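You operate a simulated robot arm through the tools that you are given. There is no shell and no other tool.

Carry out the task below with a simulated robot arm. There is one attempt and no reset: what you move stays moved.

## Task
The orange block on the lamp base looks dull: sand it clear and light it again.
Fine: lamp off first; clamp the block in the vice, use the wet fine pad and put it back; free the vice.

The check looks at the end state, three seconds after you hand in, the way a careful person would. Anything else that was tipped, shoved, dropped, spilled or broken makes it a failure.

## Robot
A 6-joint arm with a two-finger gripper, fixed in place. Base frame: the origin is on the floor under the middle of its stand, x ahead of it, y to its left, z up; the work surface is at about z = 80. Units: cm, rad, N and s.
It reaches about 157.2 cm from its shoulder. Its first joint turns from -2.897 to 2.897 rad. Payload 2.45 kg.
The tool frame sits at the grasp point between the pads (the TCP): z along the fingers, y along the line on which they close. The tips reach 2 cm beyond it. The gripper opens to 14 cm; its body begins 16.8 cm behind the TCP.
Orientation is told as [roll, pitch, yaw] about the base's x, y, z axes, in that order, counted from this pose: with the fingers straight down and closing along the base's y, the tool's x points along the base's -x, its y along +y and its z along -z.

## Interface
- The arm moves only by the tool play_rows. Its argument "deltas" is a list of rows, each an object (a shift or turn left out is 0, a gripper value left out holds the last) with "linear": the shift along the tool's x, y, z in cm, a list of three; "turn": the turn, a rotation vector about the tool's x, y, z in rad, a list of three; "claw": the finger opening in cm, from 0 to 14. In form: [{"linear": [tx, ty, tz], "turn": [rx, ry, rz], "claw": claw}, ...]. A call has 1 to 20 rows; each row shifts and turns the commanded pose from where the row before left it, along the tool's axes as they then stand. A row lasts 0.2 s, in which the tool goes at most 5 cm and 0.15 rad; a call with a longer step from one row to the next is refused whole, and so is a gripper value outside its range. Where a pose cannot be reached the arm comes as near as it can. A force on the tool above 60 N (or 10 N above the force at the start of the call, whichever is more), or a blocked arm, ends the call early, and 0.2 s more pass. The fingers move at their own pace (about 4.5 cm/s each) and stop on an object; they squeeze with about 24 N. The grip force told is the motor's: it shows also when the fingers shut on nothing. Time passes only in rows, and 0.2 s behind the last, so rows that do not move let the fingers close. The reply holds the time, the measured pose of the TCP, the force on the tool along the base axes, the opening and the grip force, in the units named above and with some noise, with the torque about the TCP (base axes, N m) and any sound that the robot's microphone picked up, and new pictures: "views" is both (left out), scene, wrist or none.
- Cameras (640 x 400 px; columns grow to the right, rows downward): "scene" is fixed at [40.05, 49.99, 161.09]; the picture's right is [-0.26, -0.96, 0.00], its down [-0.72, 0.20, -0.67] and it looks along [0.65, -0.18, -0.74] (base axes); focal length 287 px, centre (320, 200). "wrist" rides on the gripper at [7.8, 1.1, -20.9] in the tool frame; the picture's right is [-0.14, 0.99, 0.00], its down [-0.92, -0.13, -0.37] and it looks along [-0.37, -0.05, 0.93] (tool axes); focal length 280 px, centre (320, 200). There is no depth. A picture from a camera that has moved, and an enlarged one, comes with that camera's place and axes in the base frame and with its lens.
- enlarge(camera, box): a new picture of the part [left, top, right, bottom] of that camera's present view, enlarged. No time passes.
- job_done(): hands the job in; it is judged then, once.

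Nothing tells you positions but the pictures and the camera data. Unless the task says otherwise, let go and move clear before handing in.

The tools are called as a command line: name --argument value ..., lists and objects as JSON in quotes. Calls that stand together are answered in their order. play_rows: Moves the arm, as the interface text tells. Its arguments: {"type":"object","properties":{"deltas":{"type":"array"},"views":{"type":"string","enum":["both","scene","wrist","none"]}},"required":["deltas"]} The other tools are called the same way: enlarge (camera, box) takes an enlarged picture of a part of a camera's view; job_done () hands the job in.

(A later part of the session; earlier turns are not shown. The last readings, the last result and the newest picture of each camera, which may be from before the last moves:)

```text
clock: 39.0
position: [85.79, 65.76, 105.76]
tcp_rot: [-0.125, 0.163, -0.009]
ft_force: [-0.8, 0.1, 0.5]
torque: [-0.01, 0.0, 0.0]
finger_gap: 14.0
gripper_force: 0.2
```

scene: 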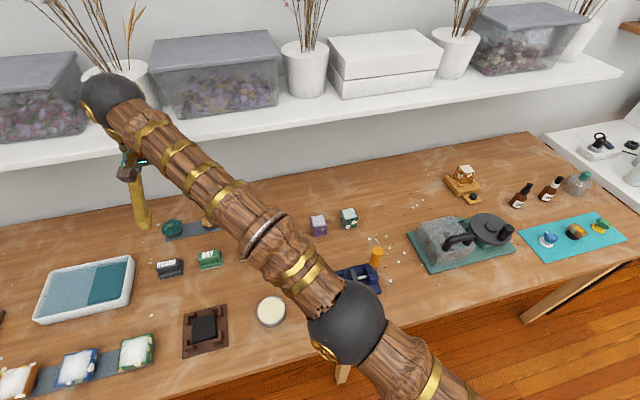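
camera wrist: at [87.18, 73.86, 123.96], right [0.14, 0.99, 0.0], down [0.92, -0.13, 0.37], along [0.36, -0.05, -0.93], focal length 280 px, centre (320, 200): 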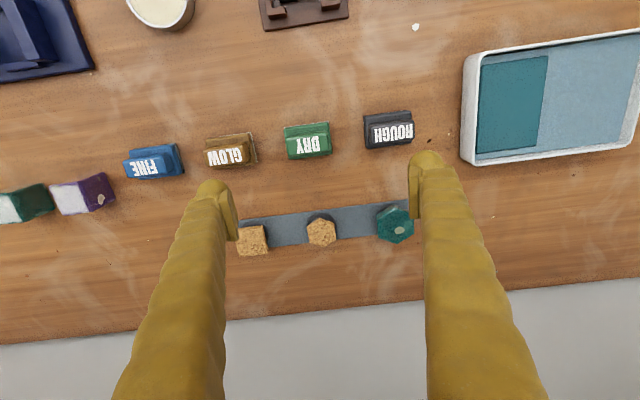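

That freed it: the inward motion was accepted normally. Now I'll remove the tilt and move to a central, raised position to see the shelf edge.

play_rows --deltas '[{"linear": [2, -1.5, 0.4], "turn": [-0.0417, -0.0543, 0]}, {"turn": [-0.0417, -0.0543, 0]}, {"turn": [-0.0417, -0.0543, 0]}, {"linear": [0.446, -3.52, -1.69]}, {"linear": [0.446, -3.52, -1.69]}, {"linear": [0.446, -3.52, -1.69]}, {"linear": [0.446, -3.52, -1.69]}, {"linear": [0.446, -3.52, -1.69]}, {"linear": [0.446, -3.52, -1.69]}, {"linear": [0.446, -3.52, -1.69]}, {"linear": [0.446, -3.52, -1.69]}, {"linear": [0.446, -3.52, -1.69]}, {"linear": [0.446, -3.52, -1.69]}, {"linear": [0.446, -3.52, -1.69]}, {"linear": [0.446, -3.52, -1.69]}, {}]' --views "both"

```text
clock: 42.4
position: [78.28, 22.01, 125.91]
tcp_rot: [-0.001, 0.001, 0.001]
ft_force: [0.1, 0.4, 0.1]
torque: [-0.01, -0.05, 0.05]
finger_gap: 13.99
gripper_force: 0.1
camera wrist: at [70.55, 23.14, 146.81], right [0.14, 0.99, 0.0], down [0.92, -0.13, 0.37], along [0.37, -0.05, -0.93], focal length 280 px, centre (320, 200)
```

scene: 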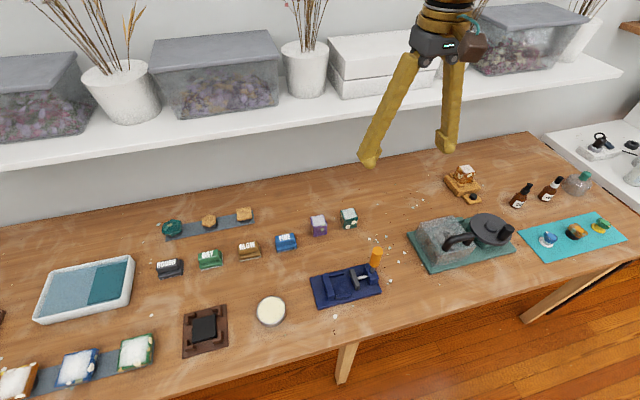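
wrist: 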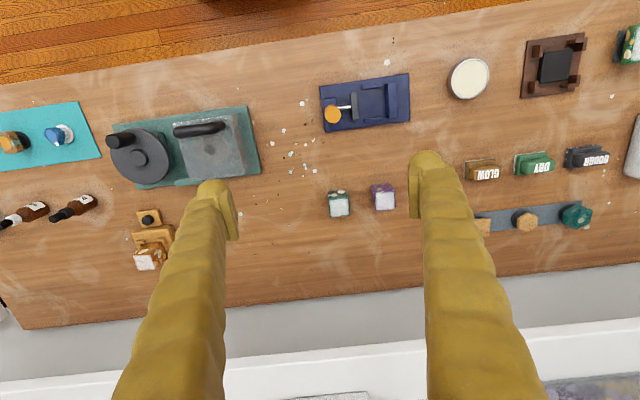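

The shelf is visible at the bottom of the wrist view now. I'll zoom both cameras on its front edge to work out where it is.

enlarge --camera "wrist" --box '[220, 300, 380, 400]'

enlarge --camera "scene" --box '[290, 80, 418, 160]'

```text
4.00 times, centred on (300, 350) of wrist
camera zoom: at [70.55, 23.14, 146.81], right [0.14, 0.99, 0.0], down [0.92, -0.13, 0.37], along [0.37, -0.05, -0.93], focal length 1122 px, centre (400, -400)
```

zoom: 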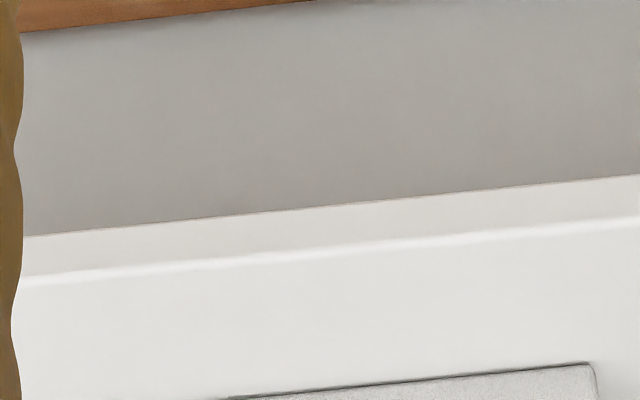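

```text
5.00 times, centred on (354, 120) of scene
camera zoom: at [40.05, 49.99, 161.09], right [-0.26, -0.96, 0.0], down [-0.72, 0.2, -0.67], along [0.65, -0.18, -0.74], focal length 1433 px, centre (150, 600)
```

zoom: 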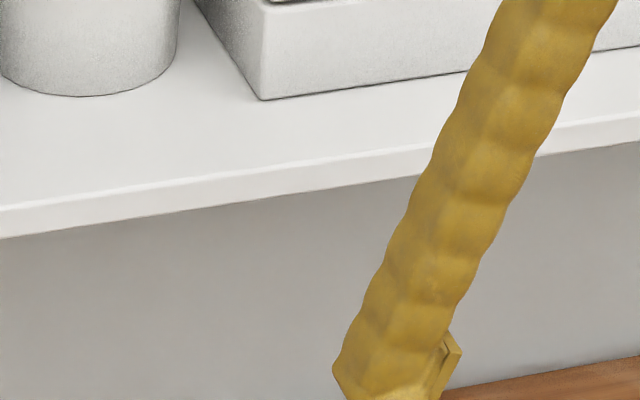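

The shelf's front edge is at x ≈ 103.8, z ≈ 118–120, so a vertical wrist over the lamp seat would hit it. I'll take the block with the gripper tilted about 25° outward around its closing axis, fingers on the block's ±y faces. Now moving towards the lamp and tilting.

play_rows --deltas '[{"linear": [-0.9, -3.62, 1.69], "claw": 10}, {"linear": [-0.9, -3.62, 1.69]}, {"linear": [-0.9, -3.62, 1.69]}, {"linear": [-0.9, -3.62, 1.69]}, {"linear": [-0.9, -3.62, 1.69]}, {"linear": [-0.9, -3.62, 1.69]}, {"linear": [-0.9, -3.62, 1.69]}, {"linear": [-0.9, -3.62, 1.69]}, {"linear": [-0.9, -3.62, 1.69]}, {"linear": [-0.9, -3.62, 1.69]}, {"linear": [-0.9, -3.62, 1.69]}, {"linear": [-0.9, -3.62, 1.69]}, {"linear": [-0.9, -3.62, 1.69]}, {"turn": [0, 0, 0.07]}, {"turn": [0, -0.109, 0]}, {"turn": [0, -0.109, 0]}, {"turn": [0, -0.109, 0]}, {"turn": [0, -0.109, 0]}, {}]' --views "both"

enlarge --camera "wrist" --box '[240, 90, 400, 190]'

```text
clock: 46.4
position: [89.97, -24.94, 104.13]
tcp_rot: [0.0, -0.439, -0.071]
ft_force: [0.1, -0.7, -0.2]
torque: [0.0, -0.02, 0.02]
finger_gap: 10.01
gripper_force: 0.0
camera wrist: at [74.31, -22.81, 119.73], right [0.19, 0.98, 0.06], down [0.67, -0.18, 0.72], along [0.72, -0.1, -0.69], focal length 280 px, centre (320, 200)
```

scene: 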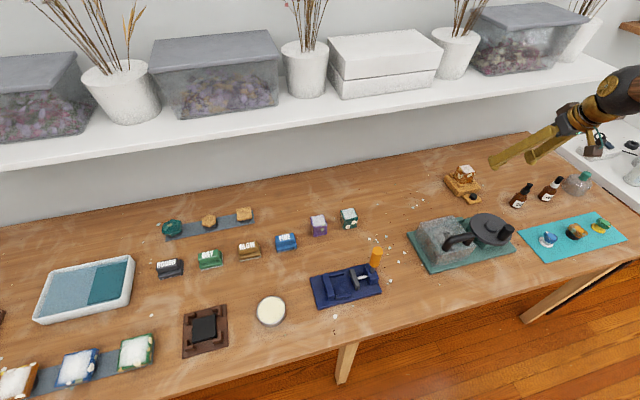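
wrist: 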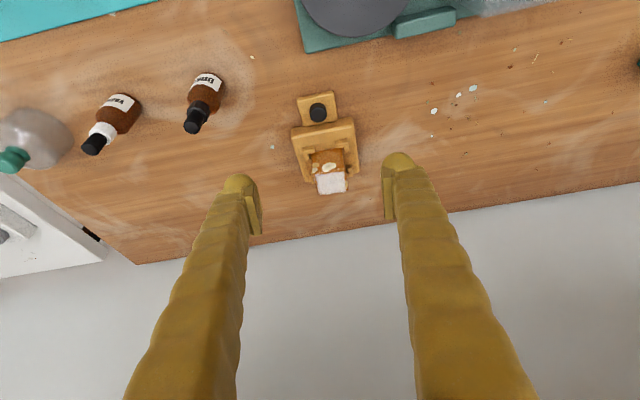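

```text
4.00 times, centred on (320, 140) of wrist
camera zoom: at [74.31, -22.81, 119.73], right [0.19, 0.98, 0.06], down [0.67, -0.18, 0.72], along [0.72, -0.1, -0.69], focal length 1122 px, centre (320, 440)
```

zoom: 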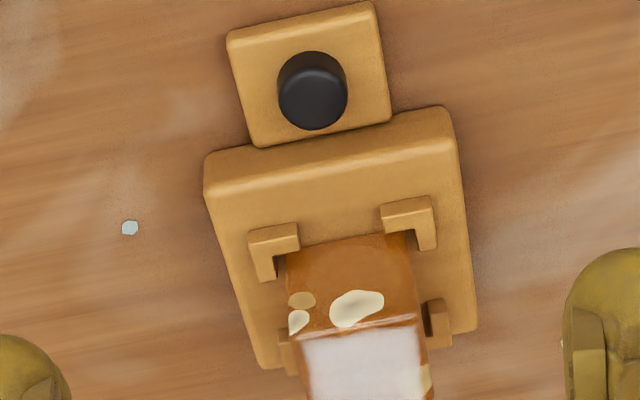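

The tilt is set and the block sits between the fingers. I'll move to about 8 cm short of the grasp along the finger axis.

play_rows --deltas '[{"linear": [-1.378, 0.207, 3.24], "claw": 10}, {"linear": [-1.378, 0.207, 3.24]}, {"linear": [-1.378, 0.207, 3.24]}, {"linear": [-1.378, 0.207, 3.24]}, {}]' --views "both"

enlarge --camera "wrist" --box '[240, 110, 400, 210]'

enlarge --camera "scene" --box '[430, 135, 526, 195]'

```text
clock: 47.6
position: [100.69, -24.68, 94.73]
tcp_rot: [0.0, -0.436, -0.071]
ft_force: [-0.4, -0.4, 0.2]
torque: [0.01, 0.01, -0.01]
finger_gap: 10.04
gripper_force: 0.2
camera wrist: at [84.84, -22.63, 110.28], right [0.19, 0.98, 0.06], down [0.67, -0.17, 0.72], along [0.72, -0.1, -0.69], focal length 280 px, centre (320, 200)
```

scene: 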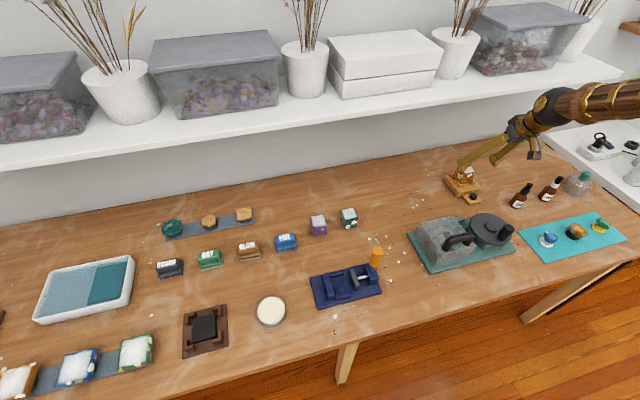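
wrist: 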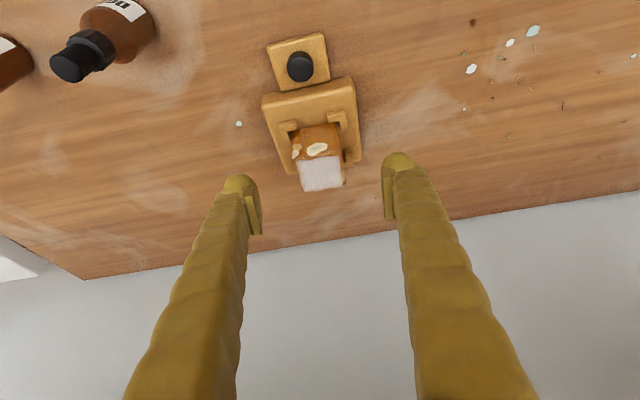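

```text
4.00 times, centred on (320, 160) of wrist
camera zoom: at [84.84, -22.63, 110.28], right [0.19, 0.98, 0.06], down [0.67, -0.17, 0.72], along [0.72, -0.1, -0.69], focal length 1122 px, centre (320, 360)
```

zoom: 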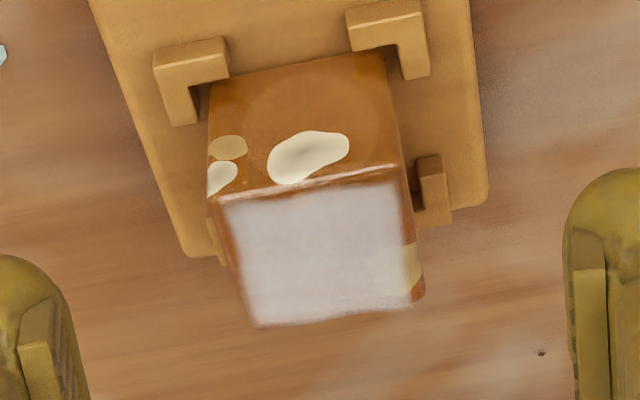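

```text
6.67 times, centred on (478, 165) of scene
camera zoom: at [40.05, 49.99, 161.09], right [-0.26, -0.96, 0.0], down [-0.72, 0.2, -0.67], along [0.65, -0.18, -0.74], focal length 1911 px, centre (-733, 433)
```

zoom: 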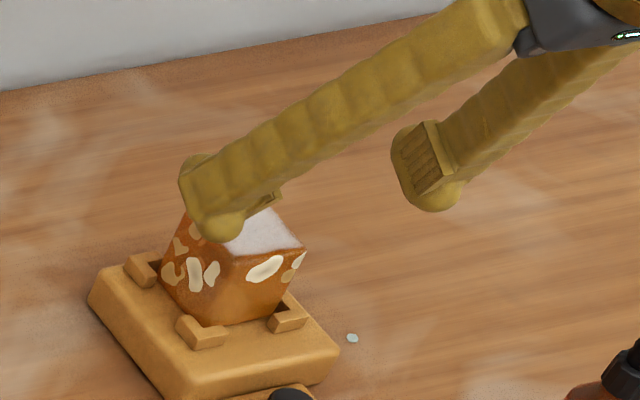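

The alignment looks good: the block is centred between the fingers and the yaw matches within about 1°. Moving in along the finger axis.

play_rows --deltas '[{"linear": [0.03, -0.06, 2.0]}, {"linear": [0.03, -0.06, 2.0]}, {"linear": [0.04, -0.06, 2.0]}, {"linear": [0.04, -0.06, 1.2]}, {"linear": [0, 0, 0.7]}, {}]' --views "both"

enlarge --camera "wrist" --box '[240, 130, 400, 230]'

enlarge --camera "scene" --box '[430, 150, 510, 210]'

```text
clock: 49.0
position: [103.81, -25.2, 87.6]
tcp_rot: [0.0, -0.44, -0.069]
ft_force: [0.0, 0.4, 0.0]
torque: [0.0, -0.02, -0.04]
finger_gap: 9.98
gripper_force: 0.1
camera wrist: at [88.01, -23.12, 103.14], right [0.19, 0.98, 0.06], down [0.67, -0.18, 0.72], along [0.72, -0.1, -0.69], focal length 280 px, centre (320, 200)
```

scene: 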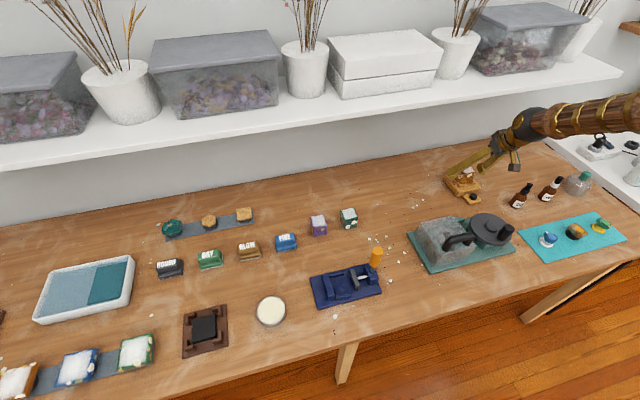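
wrist: 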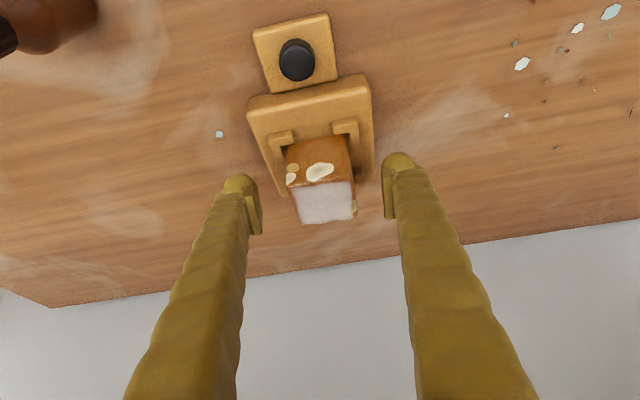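

```text
4.00 times, centred on (320, 180) of wrist
camera zoom: at [88.01, -23.12, 103.14], right [0.19, 0.98, 0.06], down [0.67, -0.18, 0.72], along [0.72, -0.1, -0.69], focal length 1122 px, centre (320, 280)
```

zoom: 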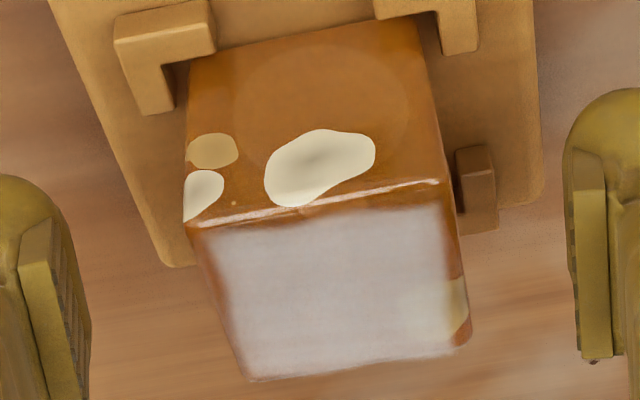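

```text
6.67 times, centred on (470, 180) of scene
camera zoom: at [40.05, 49.99, 161.09], right [-0.26, -0.96, 0.0], down [-0.72, 0.2, -0.67], along [0.65, -0.18, -0.74], focal length 1911 px, centre (-680, 333)
```

zoom: 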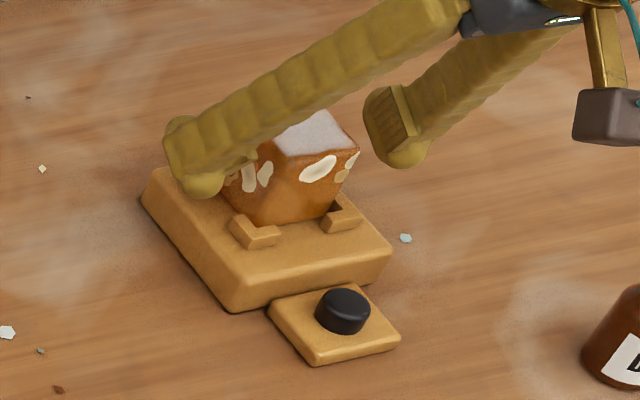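

The fingers straddle the upper half of the block, clear of the brackets. Closing now.

play_rows --deltas '[{"claw": 0}, {"claw": 0}, {"claw": 0}, {"claw": 0}, {"claw": 0}, {"claw": 0}]' --views "both"

enlarge --camera "wrist" --box '[240, 130, 400, 230]'

enlarge --camera "scene" --box '[430, 150, 510, 210]'

```text
clock: 50.4
position: [103.76, -25.37, 87.55]
tcp_rot: [0.001, -0.438, -0.07]
ft_force: [3.1, 9.5, 0.4]
torque: [0.34, -0.05, 0.33]
finger_gap: 4.96
gripper_force: 24.0
camera wrist: at [88.01, -23.08, 103.14], right [0.19, 0.98, 0.06], down [0.67, -0.18, 0.72], along [0.72, -0.1, -0.69], focal length 280 px, centre (320, 200)
```

scene: 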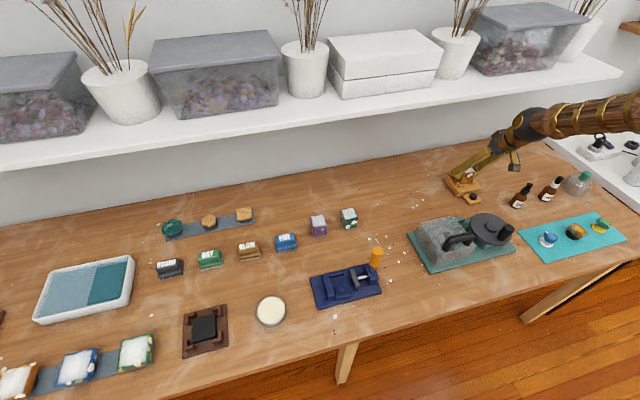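
wrist: 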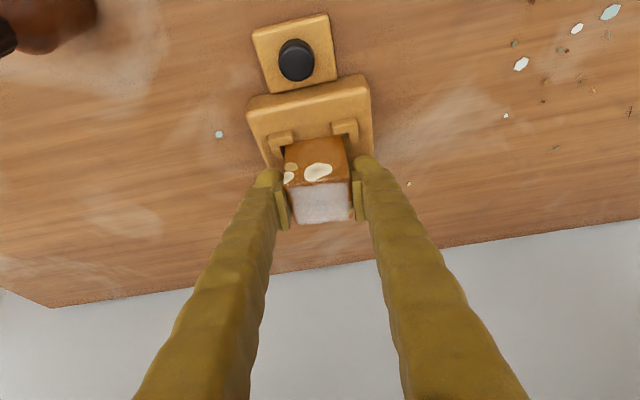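

```text
4.00 times, centred on (320, 180) of wrist
camera zoom: at [88.01, -23.08, 103.14], right [0.19, 0.98, 0.06], down [0.67, -0.18, 0.72], along [0.72, -0.1, -0.69], focal length 1122 px, centre (320, 280)
```

zoom: 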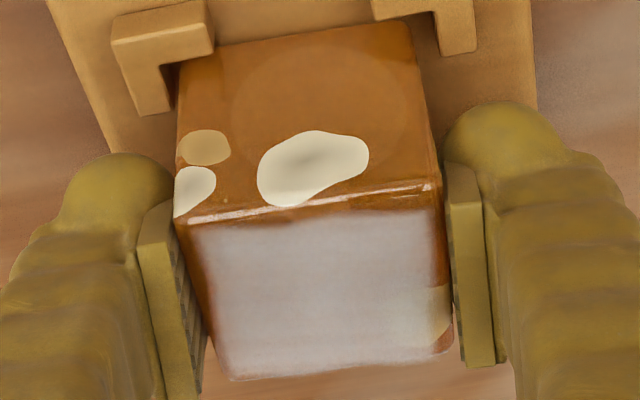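

```text
6.67 times, centred on (470, 180) of scene
camera zoom: at [40.05, 49.99, 161.09], right [-0.26, -0.96, 0.0], down [-0.72, 0.2, -0.67], along [0.65, -0.18, -0.74], focal length 1911 px, centre (-680, 333)
```

zoom: 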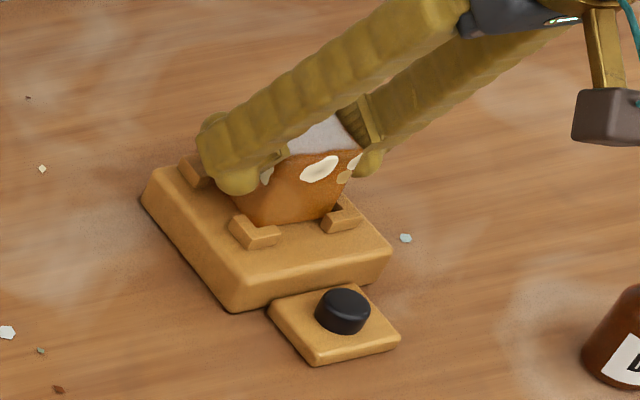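

Gripped: the gap of 4.96 cm matches a block of about 4.9 cm. There's a side load of about 9 N, probably the block resting against a bracket, so I'll shift 2 mm in +y and lift a little.

play_rows --deltas '[{"linear": [0, 0.15, 0], "claw": 0}, {"linear": [0, 0.1, 0]}, {"linear": [-0.13, 0, -0.27]}, {"linear": [-0.21, 0, -0.45]}, {}]' --views "both"

enlarge --camera "wrist" --box '[240, 130, 400, 230]'

enlarge --camera "scene" --box '[430, 150, 510, 210]'

```text
clock: 51.6
position: [103.81, -25.14, 88.36]
tcp_rot: [-0.001, -0.437, -0.071]
ft_force: [-0.2, 1.2, -1.1]
torque: [-0.02, 0.02, 0.0]
finger_gap: 4.93
gripper_force: 23.7
camera wrist: at [88.06, -22.92, 103.89], right [0.19, 0.98, 0.06], down [0.67, -0.18, 0.72], along [0.72, -0.1, -0.69], focal length 280 px, centre (320, 200)
```

scene: 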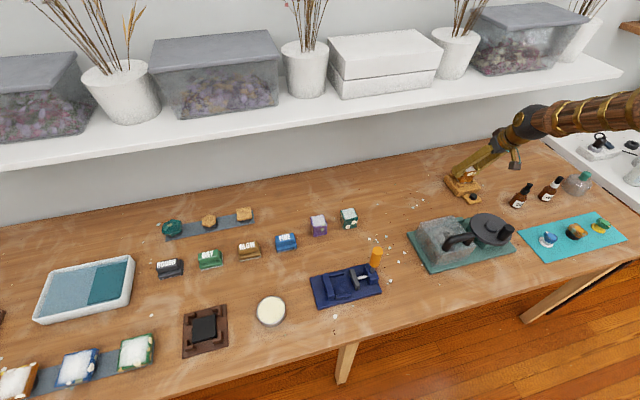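
wrist: 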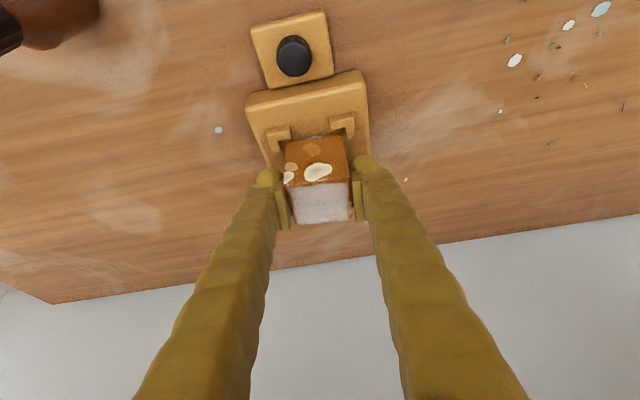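

```text
4.00 times, centred on (320, 180) of wrist
camera zoom: at [88.06, -22.92, 103.89], right [0.19, 0.98, 0.06], down [0.67, -0.18, 0.72], along [0.72, -0.1, -0.69], focal length 1122 px, centre (320, 280)
```

zoom: 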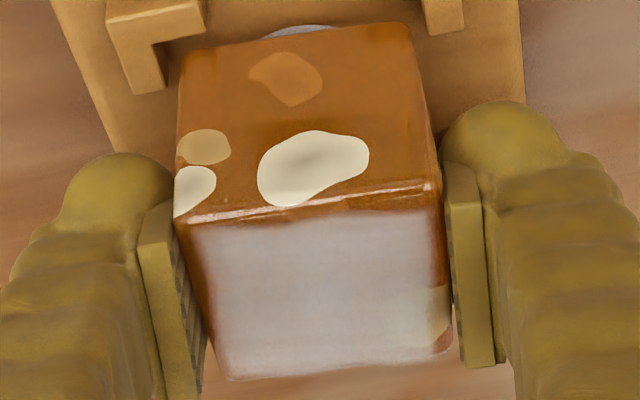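

```text
6.67 times, centred on (470, 180) of scene
camera zoom: at [40.05, 49.99, 161.09], right [-0.26, -0.96, 0.0], down [-0.72, 0.2, -0.67], along [0.65, -0.18, -0.74], focal length 1911 px, centre (-680, 333)
```

zoom: 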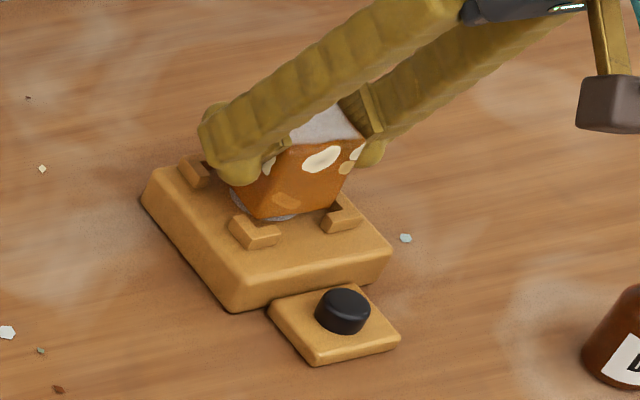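

The block is lifted and held with no side load. I'll raise it clear, back away along the tilt axis and square up the yaw.

play_rows --deltas '[{"linear": [-0.42, 0, -0.9], "claw": 0}, {"linear": [-0.42, 0, -0.9]}, {"linear": [0, 0, -2.5]}, {"linear": [0, 0, -3]}, {"linear": [0, 0, -3]}, {"linear": [0, 0, -3]}, {"turn": [-0.0298, 0, -0.0634]}, {}]' --views "both"

```text
clock: 53.4
position: [98.97, -24.75, 100.8]
tcp_rot: [0.002, -0.438, 0.001]
ft_force: [0.1, -0.8, -0.3]
torque: [0.01, -0.02, 0.04]
finger_gap: 0.01
gripper_force: 24.3
camera wrist: at [83.09, -23.72, 116.33], right [0.12, 0.99, 0.06], down [0.68, -0.13, 0.72], along [0.72, -0.05, -0.69], focal length 280 px, centre (320, 200)
```

scene: 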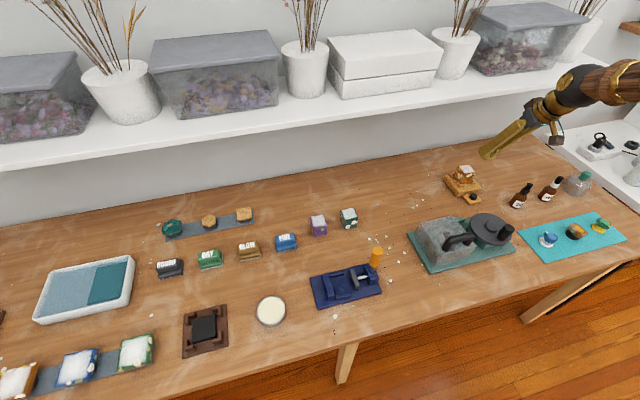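
wrist: 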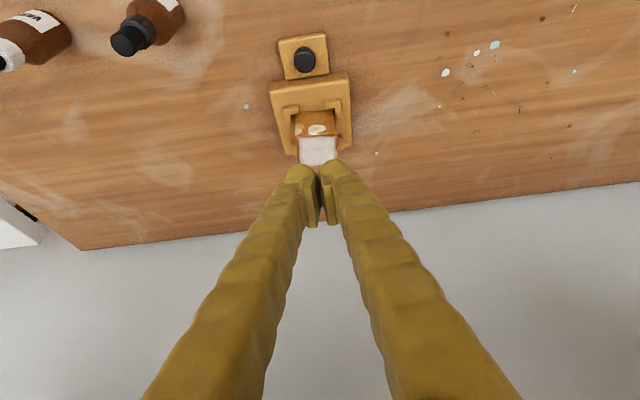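

The block slipped out of the grip while I was lifting. I'll check where and how it landed.

enlarge --camera "wrist" --box '[240, 90, 400, 190]'

enlarge --camera "scene" --box '[430, 150, 510, 210]'

```text
4.00 times, centred on (320, 140) of wrist
camera zoom: at [83.09, -23.72, 116.33], right [0.12, 0.99, 0.06], down [0.68, -0.13, 0.72], along [0.72, -0.05, -0.69], focal length 1122 px, centre (320, 440)
```

zoom: 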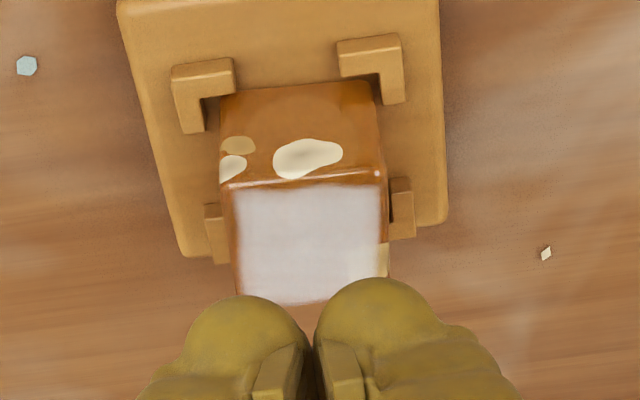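

```text
6.67 times, centred on (470, 180) of scene
camera zoom: at [40.05, 49.99, 161.09], right [-0.26, -0.96, 0.0], down [-0.72, 0.2, -0.67], along [0.65, -0.18, -0.74], focal length 1911 px, centre (-680, 333)
```

zoom: 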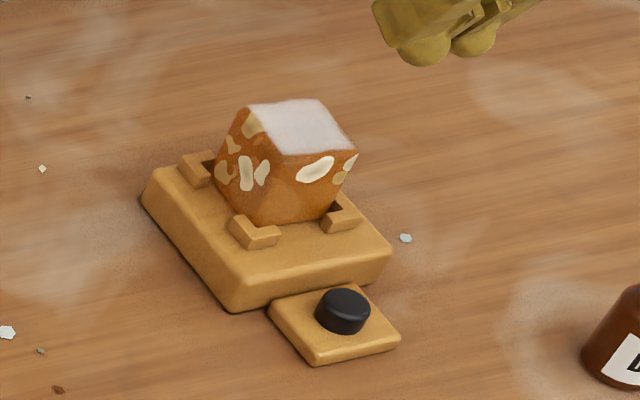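

It dropped straight back into its seat, upright and in the same place, so nothing is lost. To see why it slipped, I'll look closely at the finger pads.

enlarge --camera "wrist" --box '[280, 150, 360, 240]'

enlarge --camera "scene" --box '[470, 90, 570, 165]'

```text
4.44 times, centred on (320, 195) of wrist
camera zoom: at [83.09, -23.72, 116.33], right [0.12, 0.99, 0.06], down [0.68, -0.13, 0.72], along [0.72, -0.05, -0.69], focal length 1246 px, centre (320, 222)
```

zoom: 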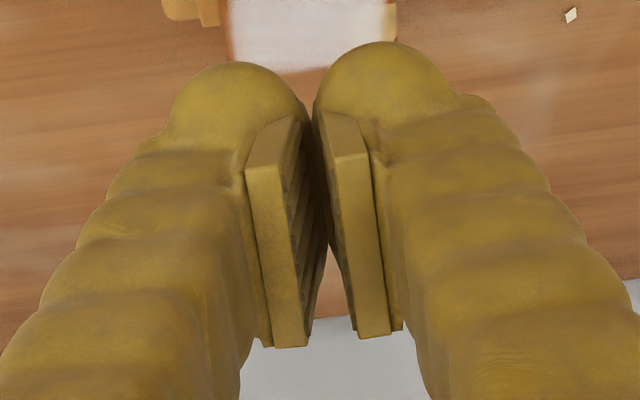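

```text
5.33 times, centred on (520, 128) of scene
camera zoom: at [40.05, 49.99, 161.09], right [-0.26, -0.96, 0.0], down [-0.72, 0.2, -0.67], along [0.65, -0.18, -0.74], focal length 1529 px, centre (-747, 587)
```

zoom: 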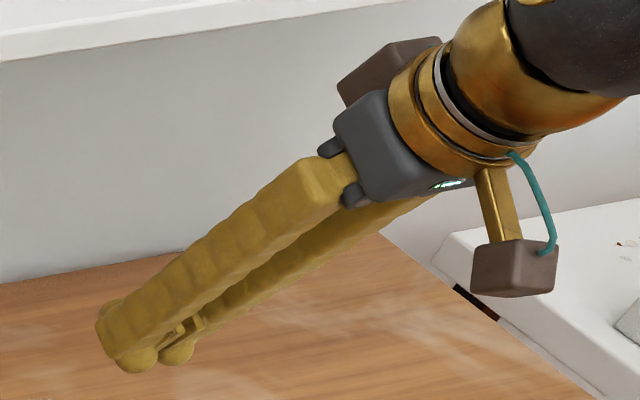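

The pads are fine. I gripped too close to the block's top edge and moved too fast. Next time I'll grip lower and lift slowly. In the vice the fingers should sit on the ±x faces, away from the jaws, so I'll first rehearse with an empty gripper whether the arm can hold that pose (yaw -90°, leaning toward +y).

play_rows --deltas '[{"linear": [1.33, 3.947, -0.932], "claw": 10}, {"linear": [1.33, 3.947, -0.932]}, {"linear": [1.33, 3.947, -0.932]}, {"linear": [1.33, 3.947, -0.932]}, {"linear": [1.33, 3.947, -0.932]}, {"linear": [1.33, 3.947, -0.932]}, {"linear": [1.33, 3.947, -0.932]}, {"linear": [1.33, 3.947, -0.932]}, {"linear": [1.33, 3.947, -0.932]}, {"linear": [1.33, 3.947, -0.932]}, {"linear": [1.33, 3.947, -0.932]}, {"linear": [1.33, 3.947, -0.932]}, {"linear": [1.33, 3.947, -0.932]}, {"linear": [1.33, 3.947, -0.932]}, {"linear": [1.33, 3.947, -0.932]}, {}]' --views "none"

play_rows --deltas '[{"turn": [0.0606, 0, 0.1293]}, {"turn": [0.0606, 0, 0.1293]}, {"turn": [0.0606, 0, 0.1293]}, {"turn": [0.0606, 0, 0.1293]}, {"turn": [0.0606, 0, 0.1293]}, {"turn": [0.0606, 0, 0.1293]}, {"turn": [0.0606, 0, 0.1293]}, {"turn": [0.0606, 0, 0.1293]}, {"turn": [0.0606, 0, 0.1293]}, {"turn": [0.0606, 0, 0.1293]}, {"turn": [0.0606, 0, 0.1293]}, {}]' --views "both"

```text
clock: 56.8
position: [74.79, 34.47, 104.81]
tcp_rot: [-0.001, -0.437, 0.001]
ft_force: [0.1, 0.5, -0.1]
torque: [0.02, 0.01, 0.02]
finger_gap: 9.98
gripper_force: 0.1
```

```text
clock: 59.4
position: [74.92, 34.55, 104.89]
tcp_rot: [-0.003, -0.438, -1.571]
ft_force: [0.8, 1.2, -0.1]
torque: [-0.02, -0.02, 0.02]
finger_gap: 10.02
gripper_force: 0.0
camera wrist: at [76.18, 50.45, 120.49], right [0.99, -0.13, 0.06], down [-0.13, -0.68, 0.72], along [-0.05, -0.72, -0.69], focal length 280 px, centre (320, 200)
```

scene: 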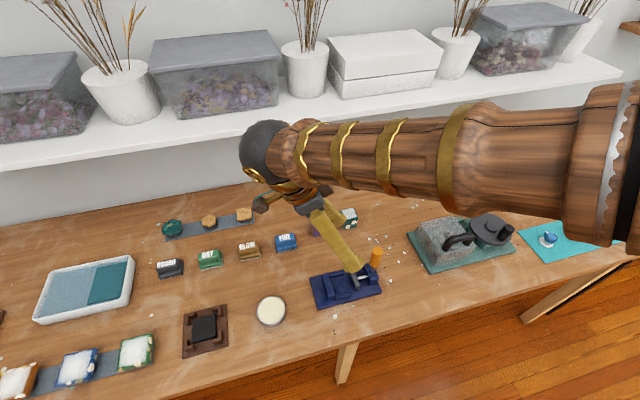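
wrist: 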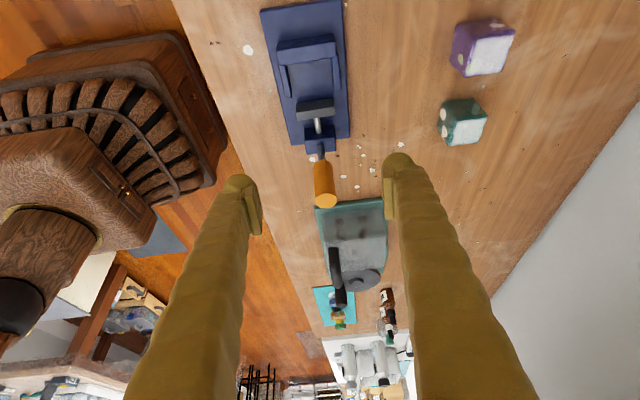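

That pose works. This view is handy for measuring the vice heights, so I'll enlarge it.

enlarge --camera "wrist" --box '[240, 20, 380, 215]'

enlarge --camera "wrist" --box '[250, 20, 360, 110]'

```text
2.05 times, centred on (310, 118) of wrist
camera zoom: at [76.18, 50.45, 120.49], right [0.99, -0.13, 0.06], down [-0.13, -0.68, 0.72], along [-0.05, -0.72, -0.69], focal length 575 px, centre (340, 369)
```

zoom: 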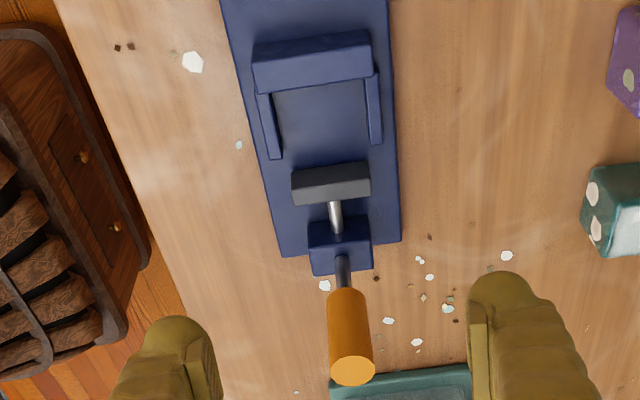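

```text
4.44 times, centred on (305, 65) of wrist
camera zoom: at [76.18, 50.45, 120.49], right [0.99, -0.13, 0.06], down [-0.13, -0.68, 0.72], along [-0.05, -0.72, -0.69], focal length 1246 px, centre (387, 800)
```

zoom: 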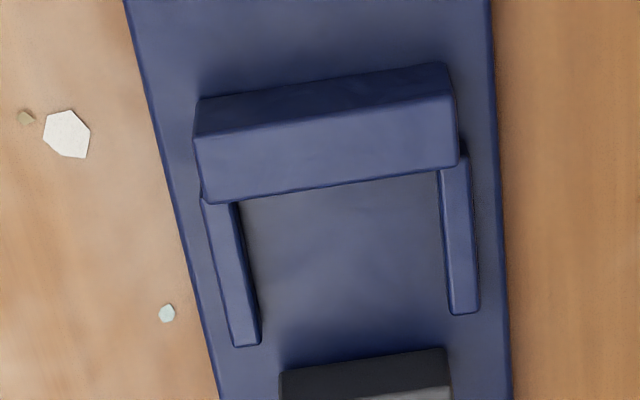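

The vice measurements agree: base top z ≈ 81.1, rails ≈ 82.7, jaws ≈ 84.1, lever top ≈ 97 at (75, 24.9). Now I'm returning to the lamp to take the block again, lower and slower.

play_rows --deltas '[{"turn": [-0.0606, 0, -0.1293]}, {"turn": [-0.0606, 0, -0.1293]}, {"turn": [-0.0606, 0, -0.1293]}, {"turn": [-0.0606, 0, -0.1293]}, {"turn": [-0.0606, 0, -0.1293]}, {"turn": [-0.0606, 0, -0.1293]}, {"turn": [-0.0606, 0, -0.1293]}, {"turn": [-0.0606, 0, -0.1293]}, {"turn": [-0.0606, 0, -0.1293]}, {"turn": [-0.0606, 0, -0.1293]}, {"turn": [-0.0606, 0, -0.1293]}, {}]' --views "none"

play_rows --deltas '[{"linear": [-1.224, -3.967, 0.86], "claw": 9}, {"linear": [-1.224, -3.967, 0.86]}, {"linear": [-1.224, -3.967, 0.86]}, {"linear": [-1.224, -3.967, 0.86]}, {"linear": [-1.224, -3.967, 0.86]}, {"linear": [-1.224, -3.967, 0.86]}, {"linear": [-1.224, -3.967, 0.86]}, {"linear": [-1.224, -3.967, 0.86]}, {"linear": [-1.224, -3.967, 0.86]}, {"linear": [-1.224, -3.967, 0.86]}, {"linear": [-1.224, -3.967, 0.86]}, {"linear": [-1.224, -3.967, 0.86]}, {"linear": [-1.224, -3.967, 0.86]}, {"linear": [-1.224, -3.967, 0.86]}, {"linear": [-1.224, -3.967, 0.86]}, {"turn": [0.0318, 0, 0.0679]}, {}]' --views "both"

enlarge --camera "wrist" --box '[240, 90, 400, 190]'

```text
clock: 62.0
position: [74.94, 34.47, 105.01]
tcp_rot: [-0.001, -0.438, 0.0]
ft_force: [0.5, -0.3, 0.7]
torque: [-0.02, -0.01, 0.0]
finger_gap: 10.04
gripper_force: 0.0
```

```text
clock: 65.6
position: [97.0, -25.06, 101.16]
tcp_rot: [0.0, -0.436, -0.075]
ft_force: [-0.6, 0.0, 0.6]
torque: [0.02, -0.03, -0.02]
finger_gap: 9.0
gripper_force: 0.0
camera wrist: at [81.28, -22.81, 116.61], right [0.2, 0.98, 0.06], down [0.67, -0.18, 0.72], along [0.72, -0.1, -0.69], focal length 280 px, centre (320, 200)
```

scene: 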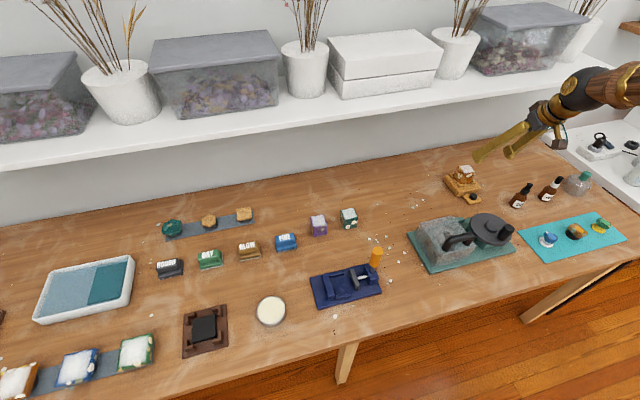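
wrist: 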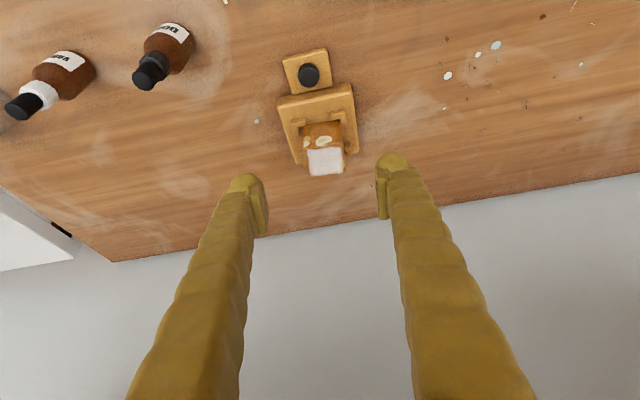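

```text
4.00 times, centred on (320, 140) of wrist
camera zoom: at [81.28, -22.81, 116.61], right [0.2, 0.98, 0.06], down [0.67, -0.18, 0.72], along [0.72, -0.1, -0.69], focal length 1122 px, centre (320, 440)
```

zoom: 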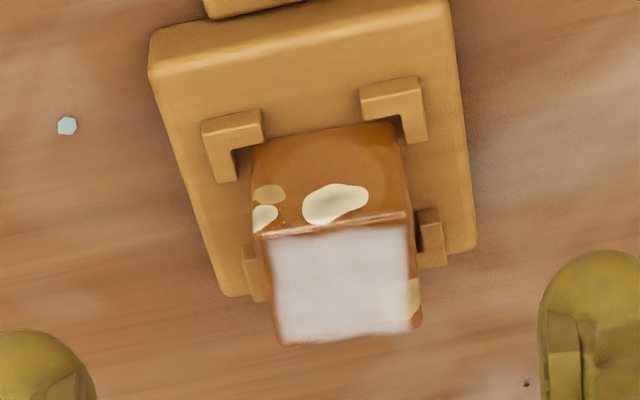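

The block is at (104.07, -25.08). I'm about 16 cm back along the finger axis, so I'll move in, stopping deeper this time (TCP z ≈ 86.7).

play_rows --deltas '[{"linear": [-0.05, 0.12, 3]}, {"linear": [-0.05, 0.12, 3]}, {"linear": [-0.06, 0.12, 3]}, {"linear": [-0.06, 0.12, 2.5]}, {"linear": [0, 0, 2]}, {"linear": [0, 0, 1.5]}, {"linear": [0, 0, 1.06]}, {}]' --views "both"

enlarge --camera "wrist" --box '[240, 130, 400, 230]'

enlarge --camera "scene" --box '[430, 150, 510, 210]'

```text
clock: 67.4
position: [104.03, -25.04, 86.53]
tcp_rot: [0.001, -0.438, -0.075]
ft_force: [0.3, -0.7, -0.6]
torque: [-0.03, 0.03, 0.01]
finger_gap: 8.98
gripper_force: 0.0
camera wrist: at [88.31, -22.8, 102.1], right [0.2, 0.98, 0.06], down [0.67, -0.18, 0.72], along [0.72, -0.1, -0.69], focal length 280 px, centre (320, 200)
```

scene: 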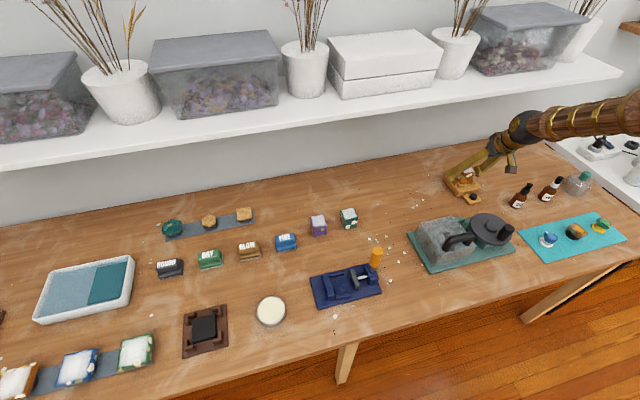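
wrist: 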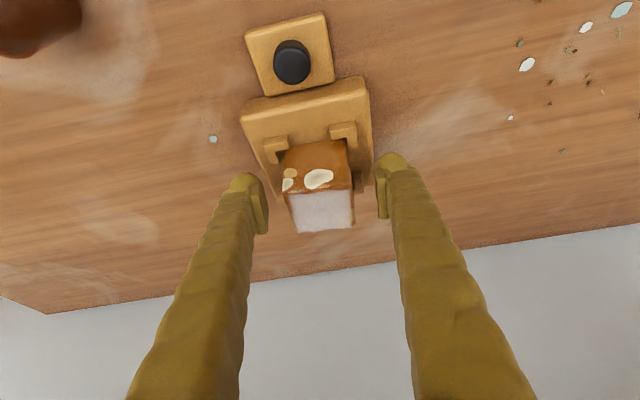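

```text
4.00 times, centred on (320, 180) of wrist
camera zoom: at [88.31, -22.8, 102.1], right [0.2, 0.98, 0.06], down [0.67, -0.18, 0.72], along [0.72, -0.1, -0.69], focal length 1122 px, centre (320, 280)
```

zoom: 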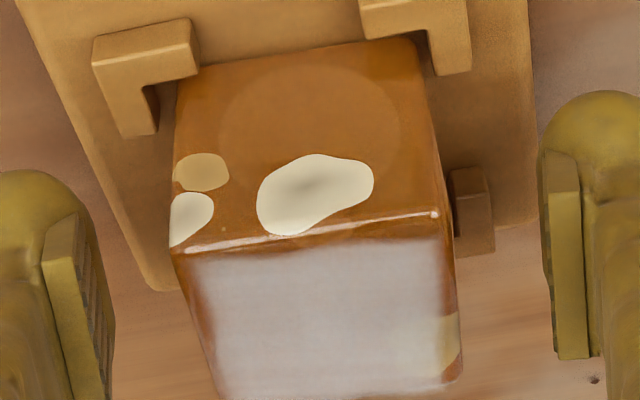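

```text
6.67 times, centred on (470, 180) of scene
camera zoom: at [40.05, 49.99, 161.09], right [-0.26, -0.96, 0.0], down [-0.72, 0.2, -0.67], along [0.65, -0.18, -0.74], focal length 1911 px, centre (-680, 333)
```

zoom: 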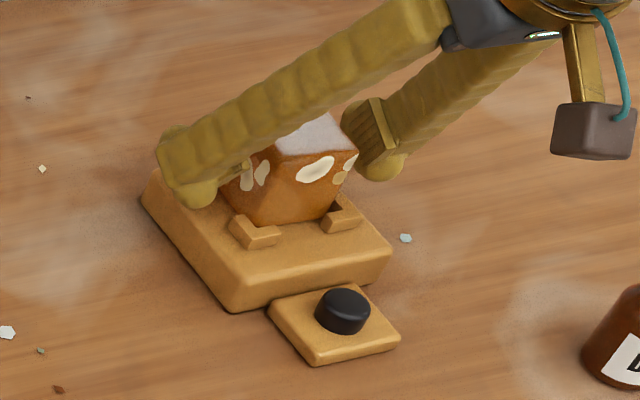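

The fingers are evenly spaced around the block. Closing the grip.

play_rows --deltas '[{"claw": 0}, {"claw": 0}, {"claw": 0}, {"claw": 0}, {"claw": 0}, {"claw": 0}]' --views "wrist"

enlarge --camera "wrist" --box '[240, 130, 400, 230]'

enlarge --camera "scene" --box '[430, 150, 510, 210]'

```text
clock: 68.8
position: [104.13, -25.15, 86.6]
tcp_rot: [-0.001, -0.438, -0.075]
ft_force: [-0.2, 0.4, 0.2]
torque: [0.0, -0.02, 0.03]
finger_gap: 5.04
gripper_force: 24.0
camera wrist: at [88.3, -22.8, 102.1], right [0.2, 0.98, 0.06], down [0.67, -0.18, 0.72], along [0.72, -0.1, -0.69], focal length 280 px, centre (320, 200)
```

wrist: 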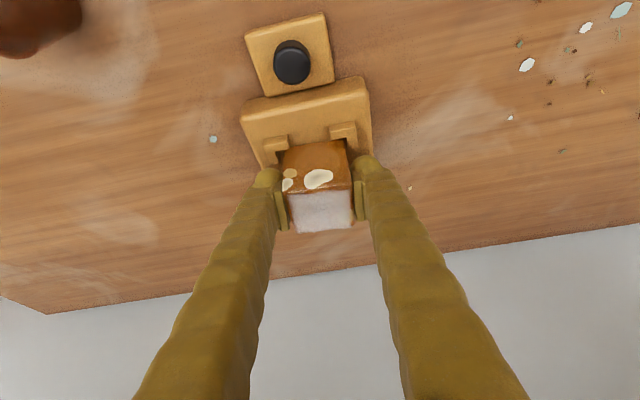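

```text
4.00 times, centred on (320, 180) of wrist
camera zoom: at [88.3, -22.8, 102.1], right [0.2, 0.98, 0.06], down [0.67, -0.18, 0.72], along [0.72, -0.1, -0.69], focal length 1122 px, centre (320, 280)
```

zoom: 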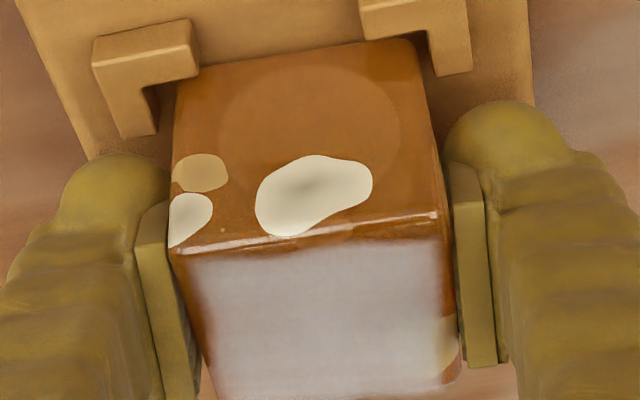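

```text
6.67 times, centred on (470, 180) of scene
camera zoom: at [40.05, 49.99, 161.09], right [-0.26, -0.96, 0.0], down [-0.72, 0.2, -0.67], along [0.65, -0.18, -0.74], focal length 1911 px, centre (-680, 333)
```

zoom: 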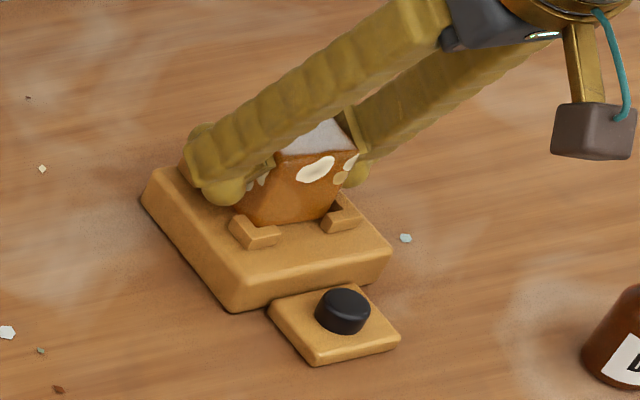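

Good grip: 5.04 cm gap and no side load. Lifting slowly and checking.

play_rows --deltas '[{"linear": [-0.127, 0, -0.272], "claw": 0}, {"linear": [-0.169, 0, -0.363]}, {"linear": [-0.169, 0, -0.363]}, {"linear": [-0.169, 0, -0.363]}, {"linear": [-0.169, 0, -0.363]}, {}]' --views "wrist"

enlarge --camera "wrist" --box '[240, 130, 400, 230]'

enlarge --camera "scene" --box '[430, 150, 510, 210]'

```text
clock: 70.2
position: [104.06, -25.16, 88.4]
tcp_rot: [0.0, -0.438, -0.076]
ft_force: [0.1, -0.1, -1.9]
torque: [-0.01, 0.0, 0.01]
finger_gap: 5.03
gripper_force: 24.0
camera wrist: at [88.29, -22.81, 104.0], right [0.2, 0.98, 0.06], down [0.67, -0.18, 0.72], along [0.72, -0.1, -0.69], focal length 280 px, centre (320, 200)
```

wrist: 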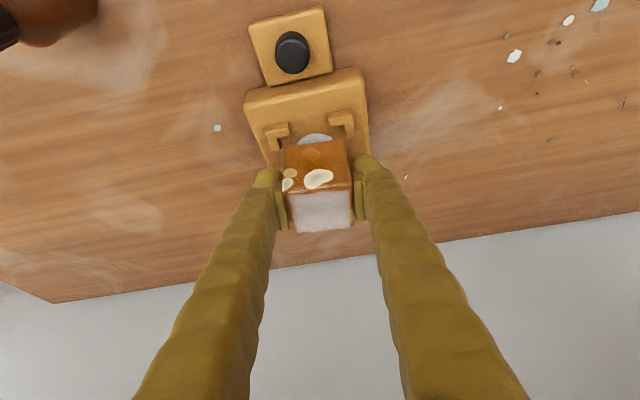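

```text
4.00 times, centred on (320, 180) of wrist
camera zoom: at [88.29, -22.81, 104.0], right [0.2, 0.98, 0.06], down [0.67, -0.18, 0.72], along [0.72, -0.1, -0.69], focal length 1122 px, centre (320, 280)
```

zoom: 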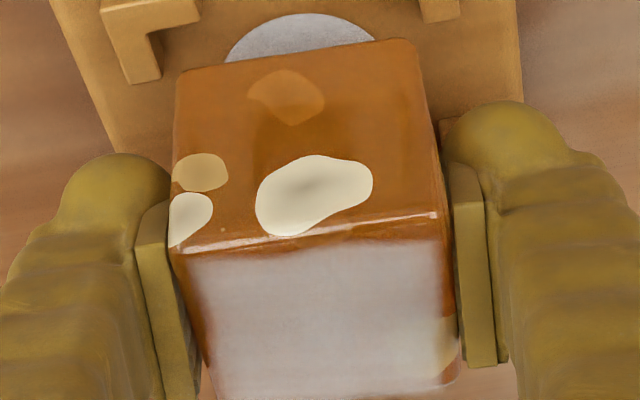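

```text
6.67 times, centred on (470, 180) of scene
camera zoom: at [40.05, 49.99, 161.09], right [-0.26, -0.96, 0.0], down [-0.72, 0.2, -0.67], along [0.65, -0.18, -0.74], focal length 1911 px, centre (-680, 333)
```

zoom: 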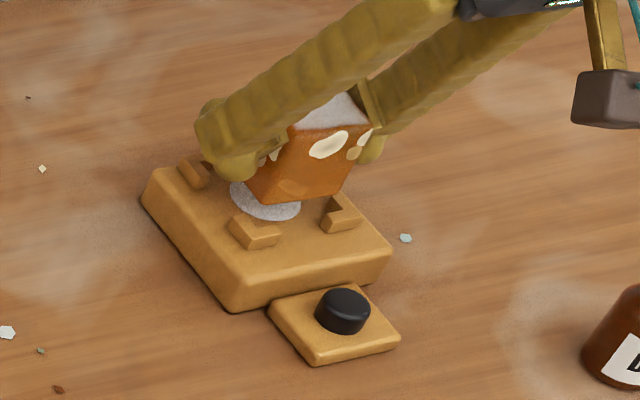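

It's holding well. Backing away along the finger axis at a gentle pace.

play_rows --deltas '[{"linear": [0, 0, -0.5], "claw": 0}, {"linear": [0, 0, -0.8]}, {"linear": [0, 0, -1.1]}, {"linear": [0, 0, -1.3]}, {"linear": [0, 0, -1.5]}, {"linear": [0, 0, -1.5]}, {"linear": [0, 0, -1.5]}, {"linear": [0, 0, -1.5]}, {"linear": [0, 0, -1.5]}, {"linear": [0, 0, -1.5]}, {"linear": [0, 0, -1]}, {"linear": [0, 0, -0.5]}, {}]' --views "wrist"

```text
clock: 73.0
position: [98.1, -24.67, 101.34]
tcp_rot: [-0.001, -0.438, -0.073]
ft_force: [-0.7, 0.0, -2.1]
torque: [0.0, -0.06, -0.02]
finger_gap: 5.04
gripper_force: 23.6
camera wrist: at [82.32, -22.39, 116.88], right [0.2, 0.98, 0.06], down [0.67, -0.18, 0.72], along [0.72, -0.1, -0.69], focal length 280 px, centre (320, 200)
```

wrist: 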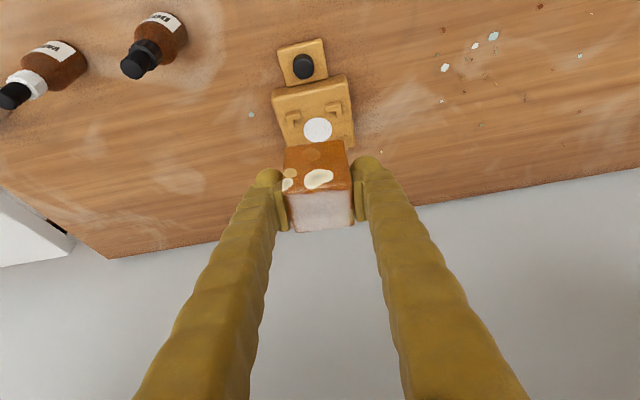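

The block is held securely. While the seat is empty I'll take a picture of it for the later return.

enlarge --camera "wrist" --box '[260, 60, 370, 155]'

enlarge --camera "scene" --box '[430, 150, 510, 210]'

```text
4.21 times, centred on (315, 108) of wrist
camera zoom: at [82.32, -22.39, 116.88], right [0.2, 0.98, 0.06], down [0.67, -0.18, 0.72], along [0.72, -0.1, -0.69], focal length 1181 px, centre (341, 590)
```

zoom: 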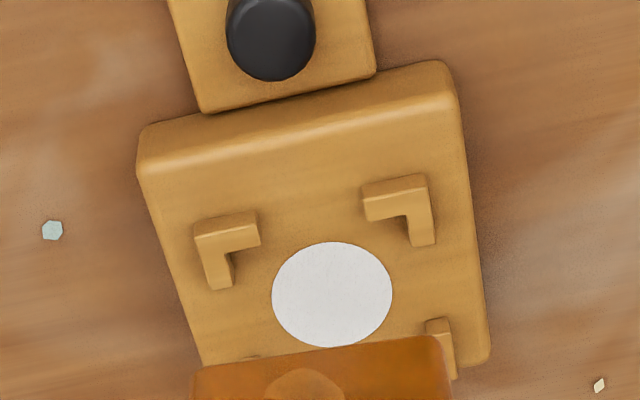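

```text
6.67 times, centred on (470, 180) of scene
camera zoom: at [40.05, 49.99, 161.09], right [-0.26, -0.96, 0.0], down [-0.72, 0.2, -0.67], along [0.65, -0.18, -0.74], focal length 1911 px, centre (-680, 333)
```

zoom: 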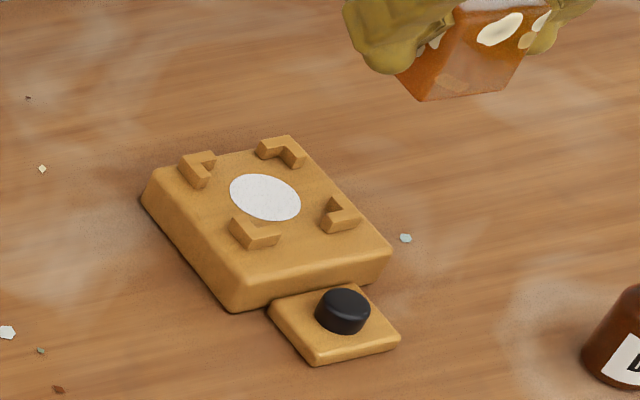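

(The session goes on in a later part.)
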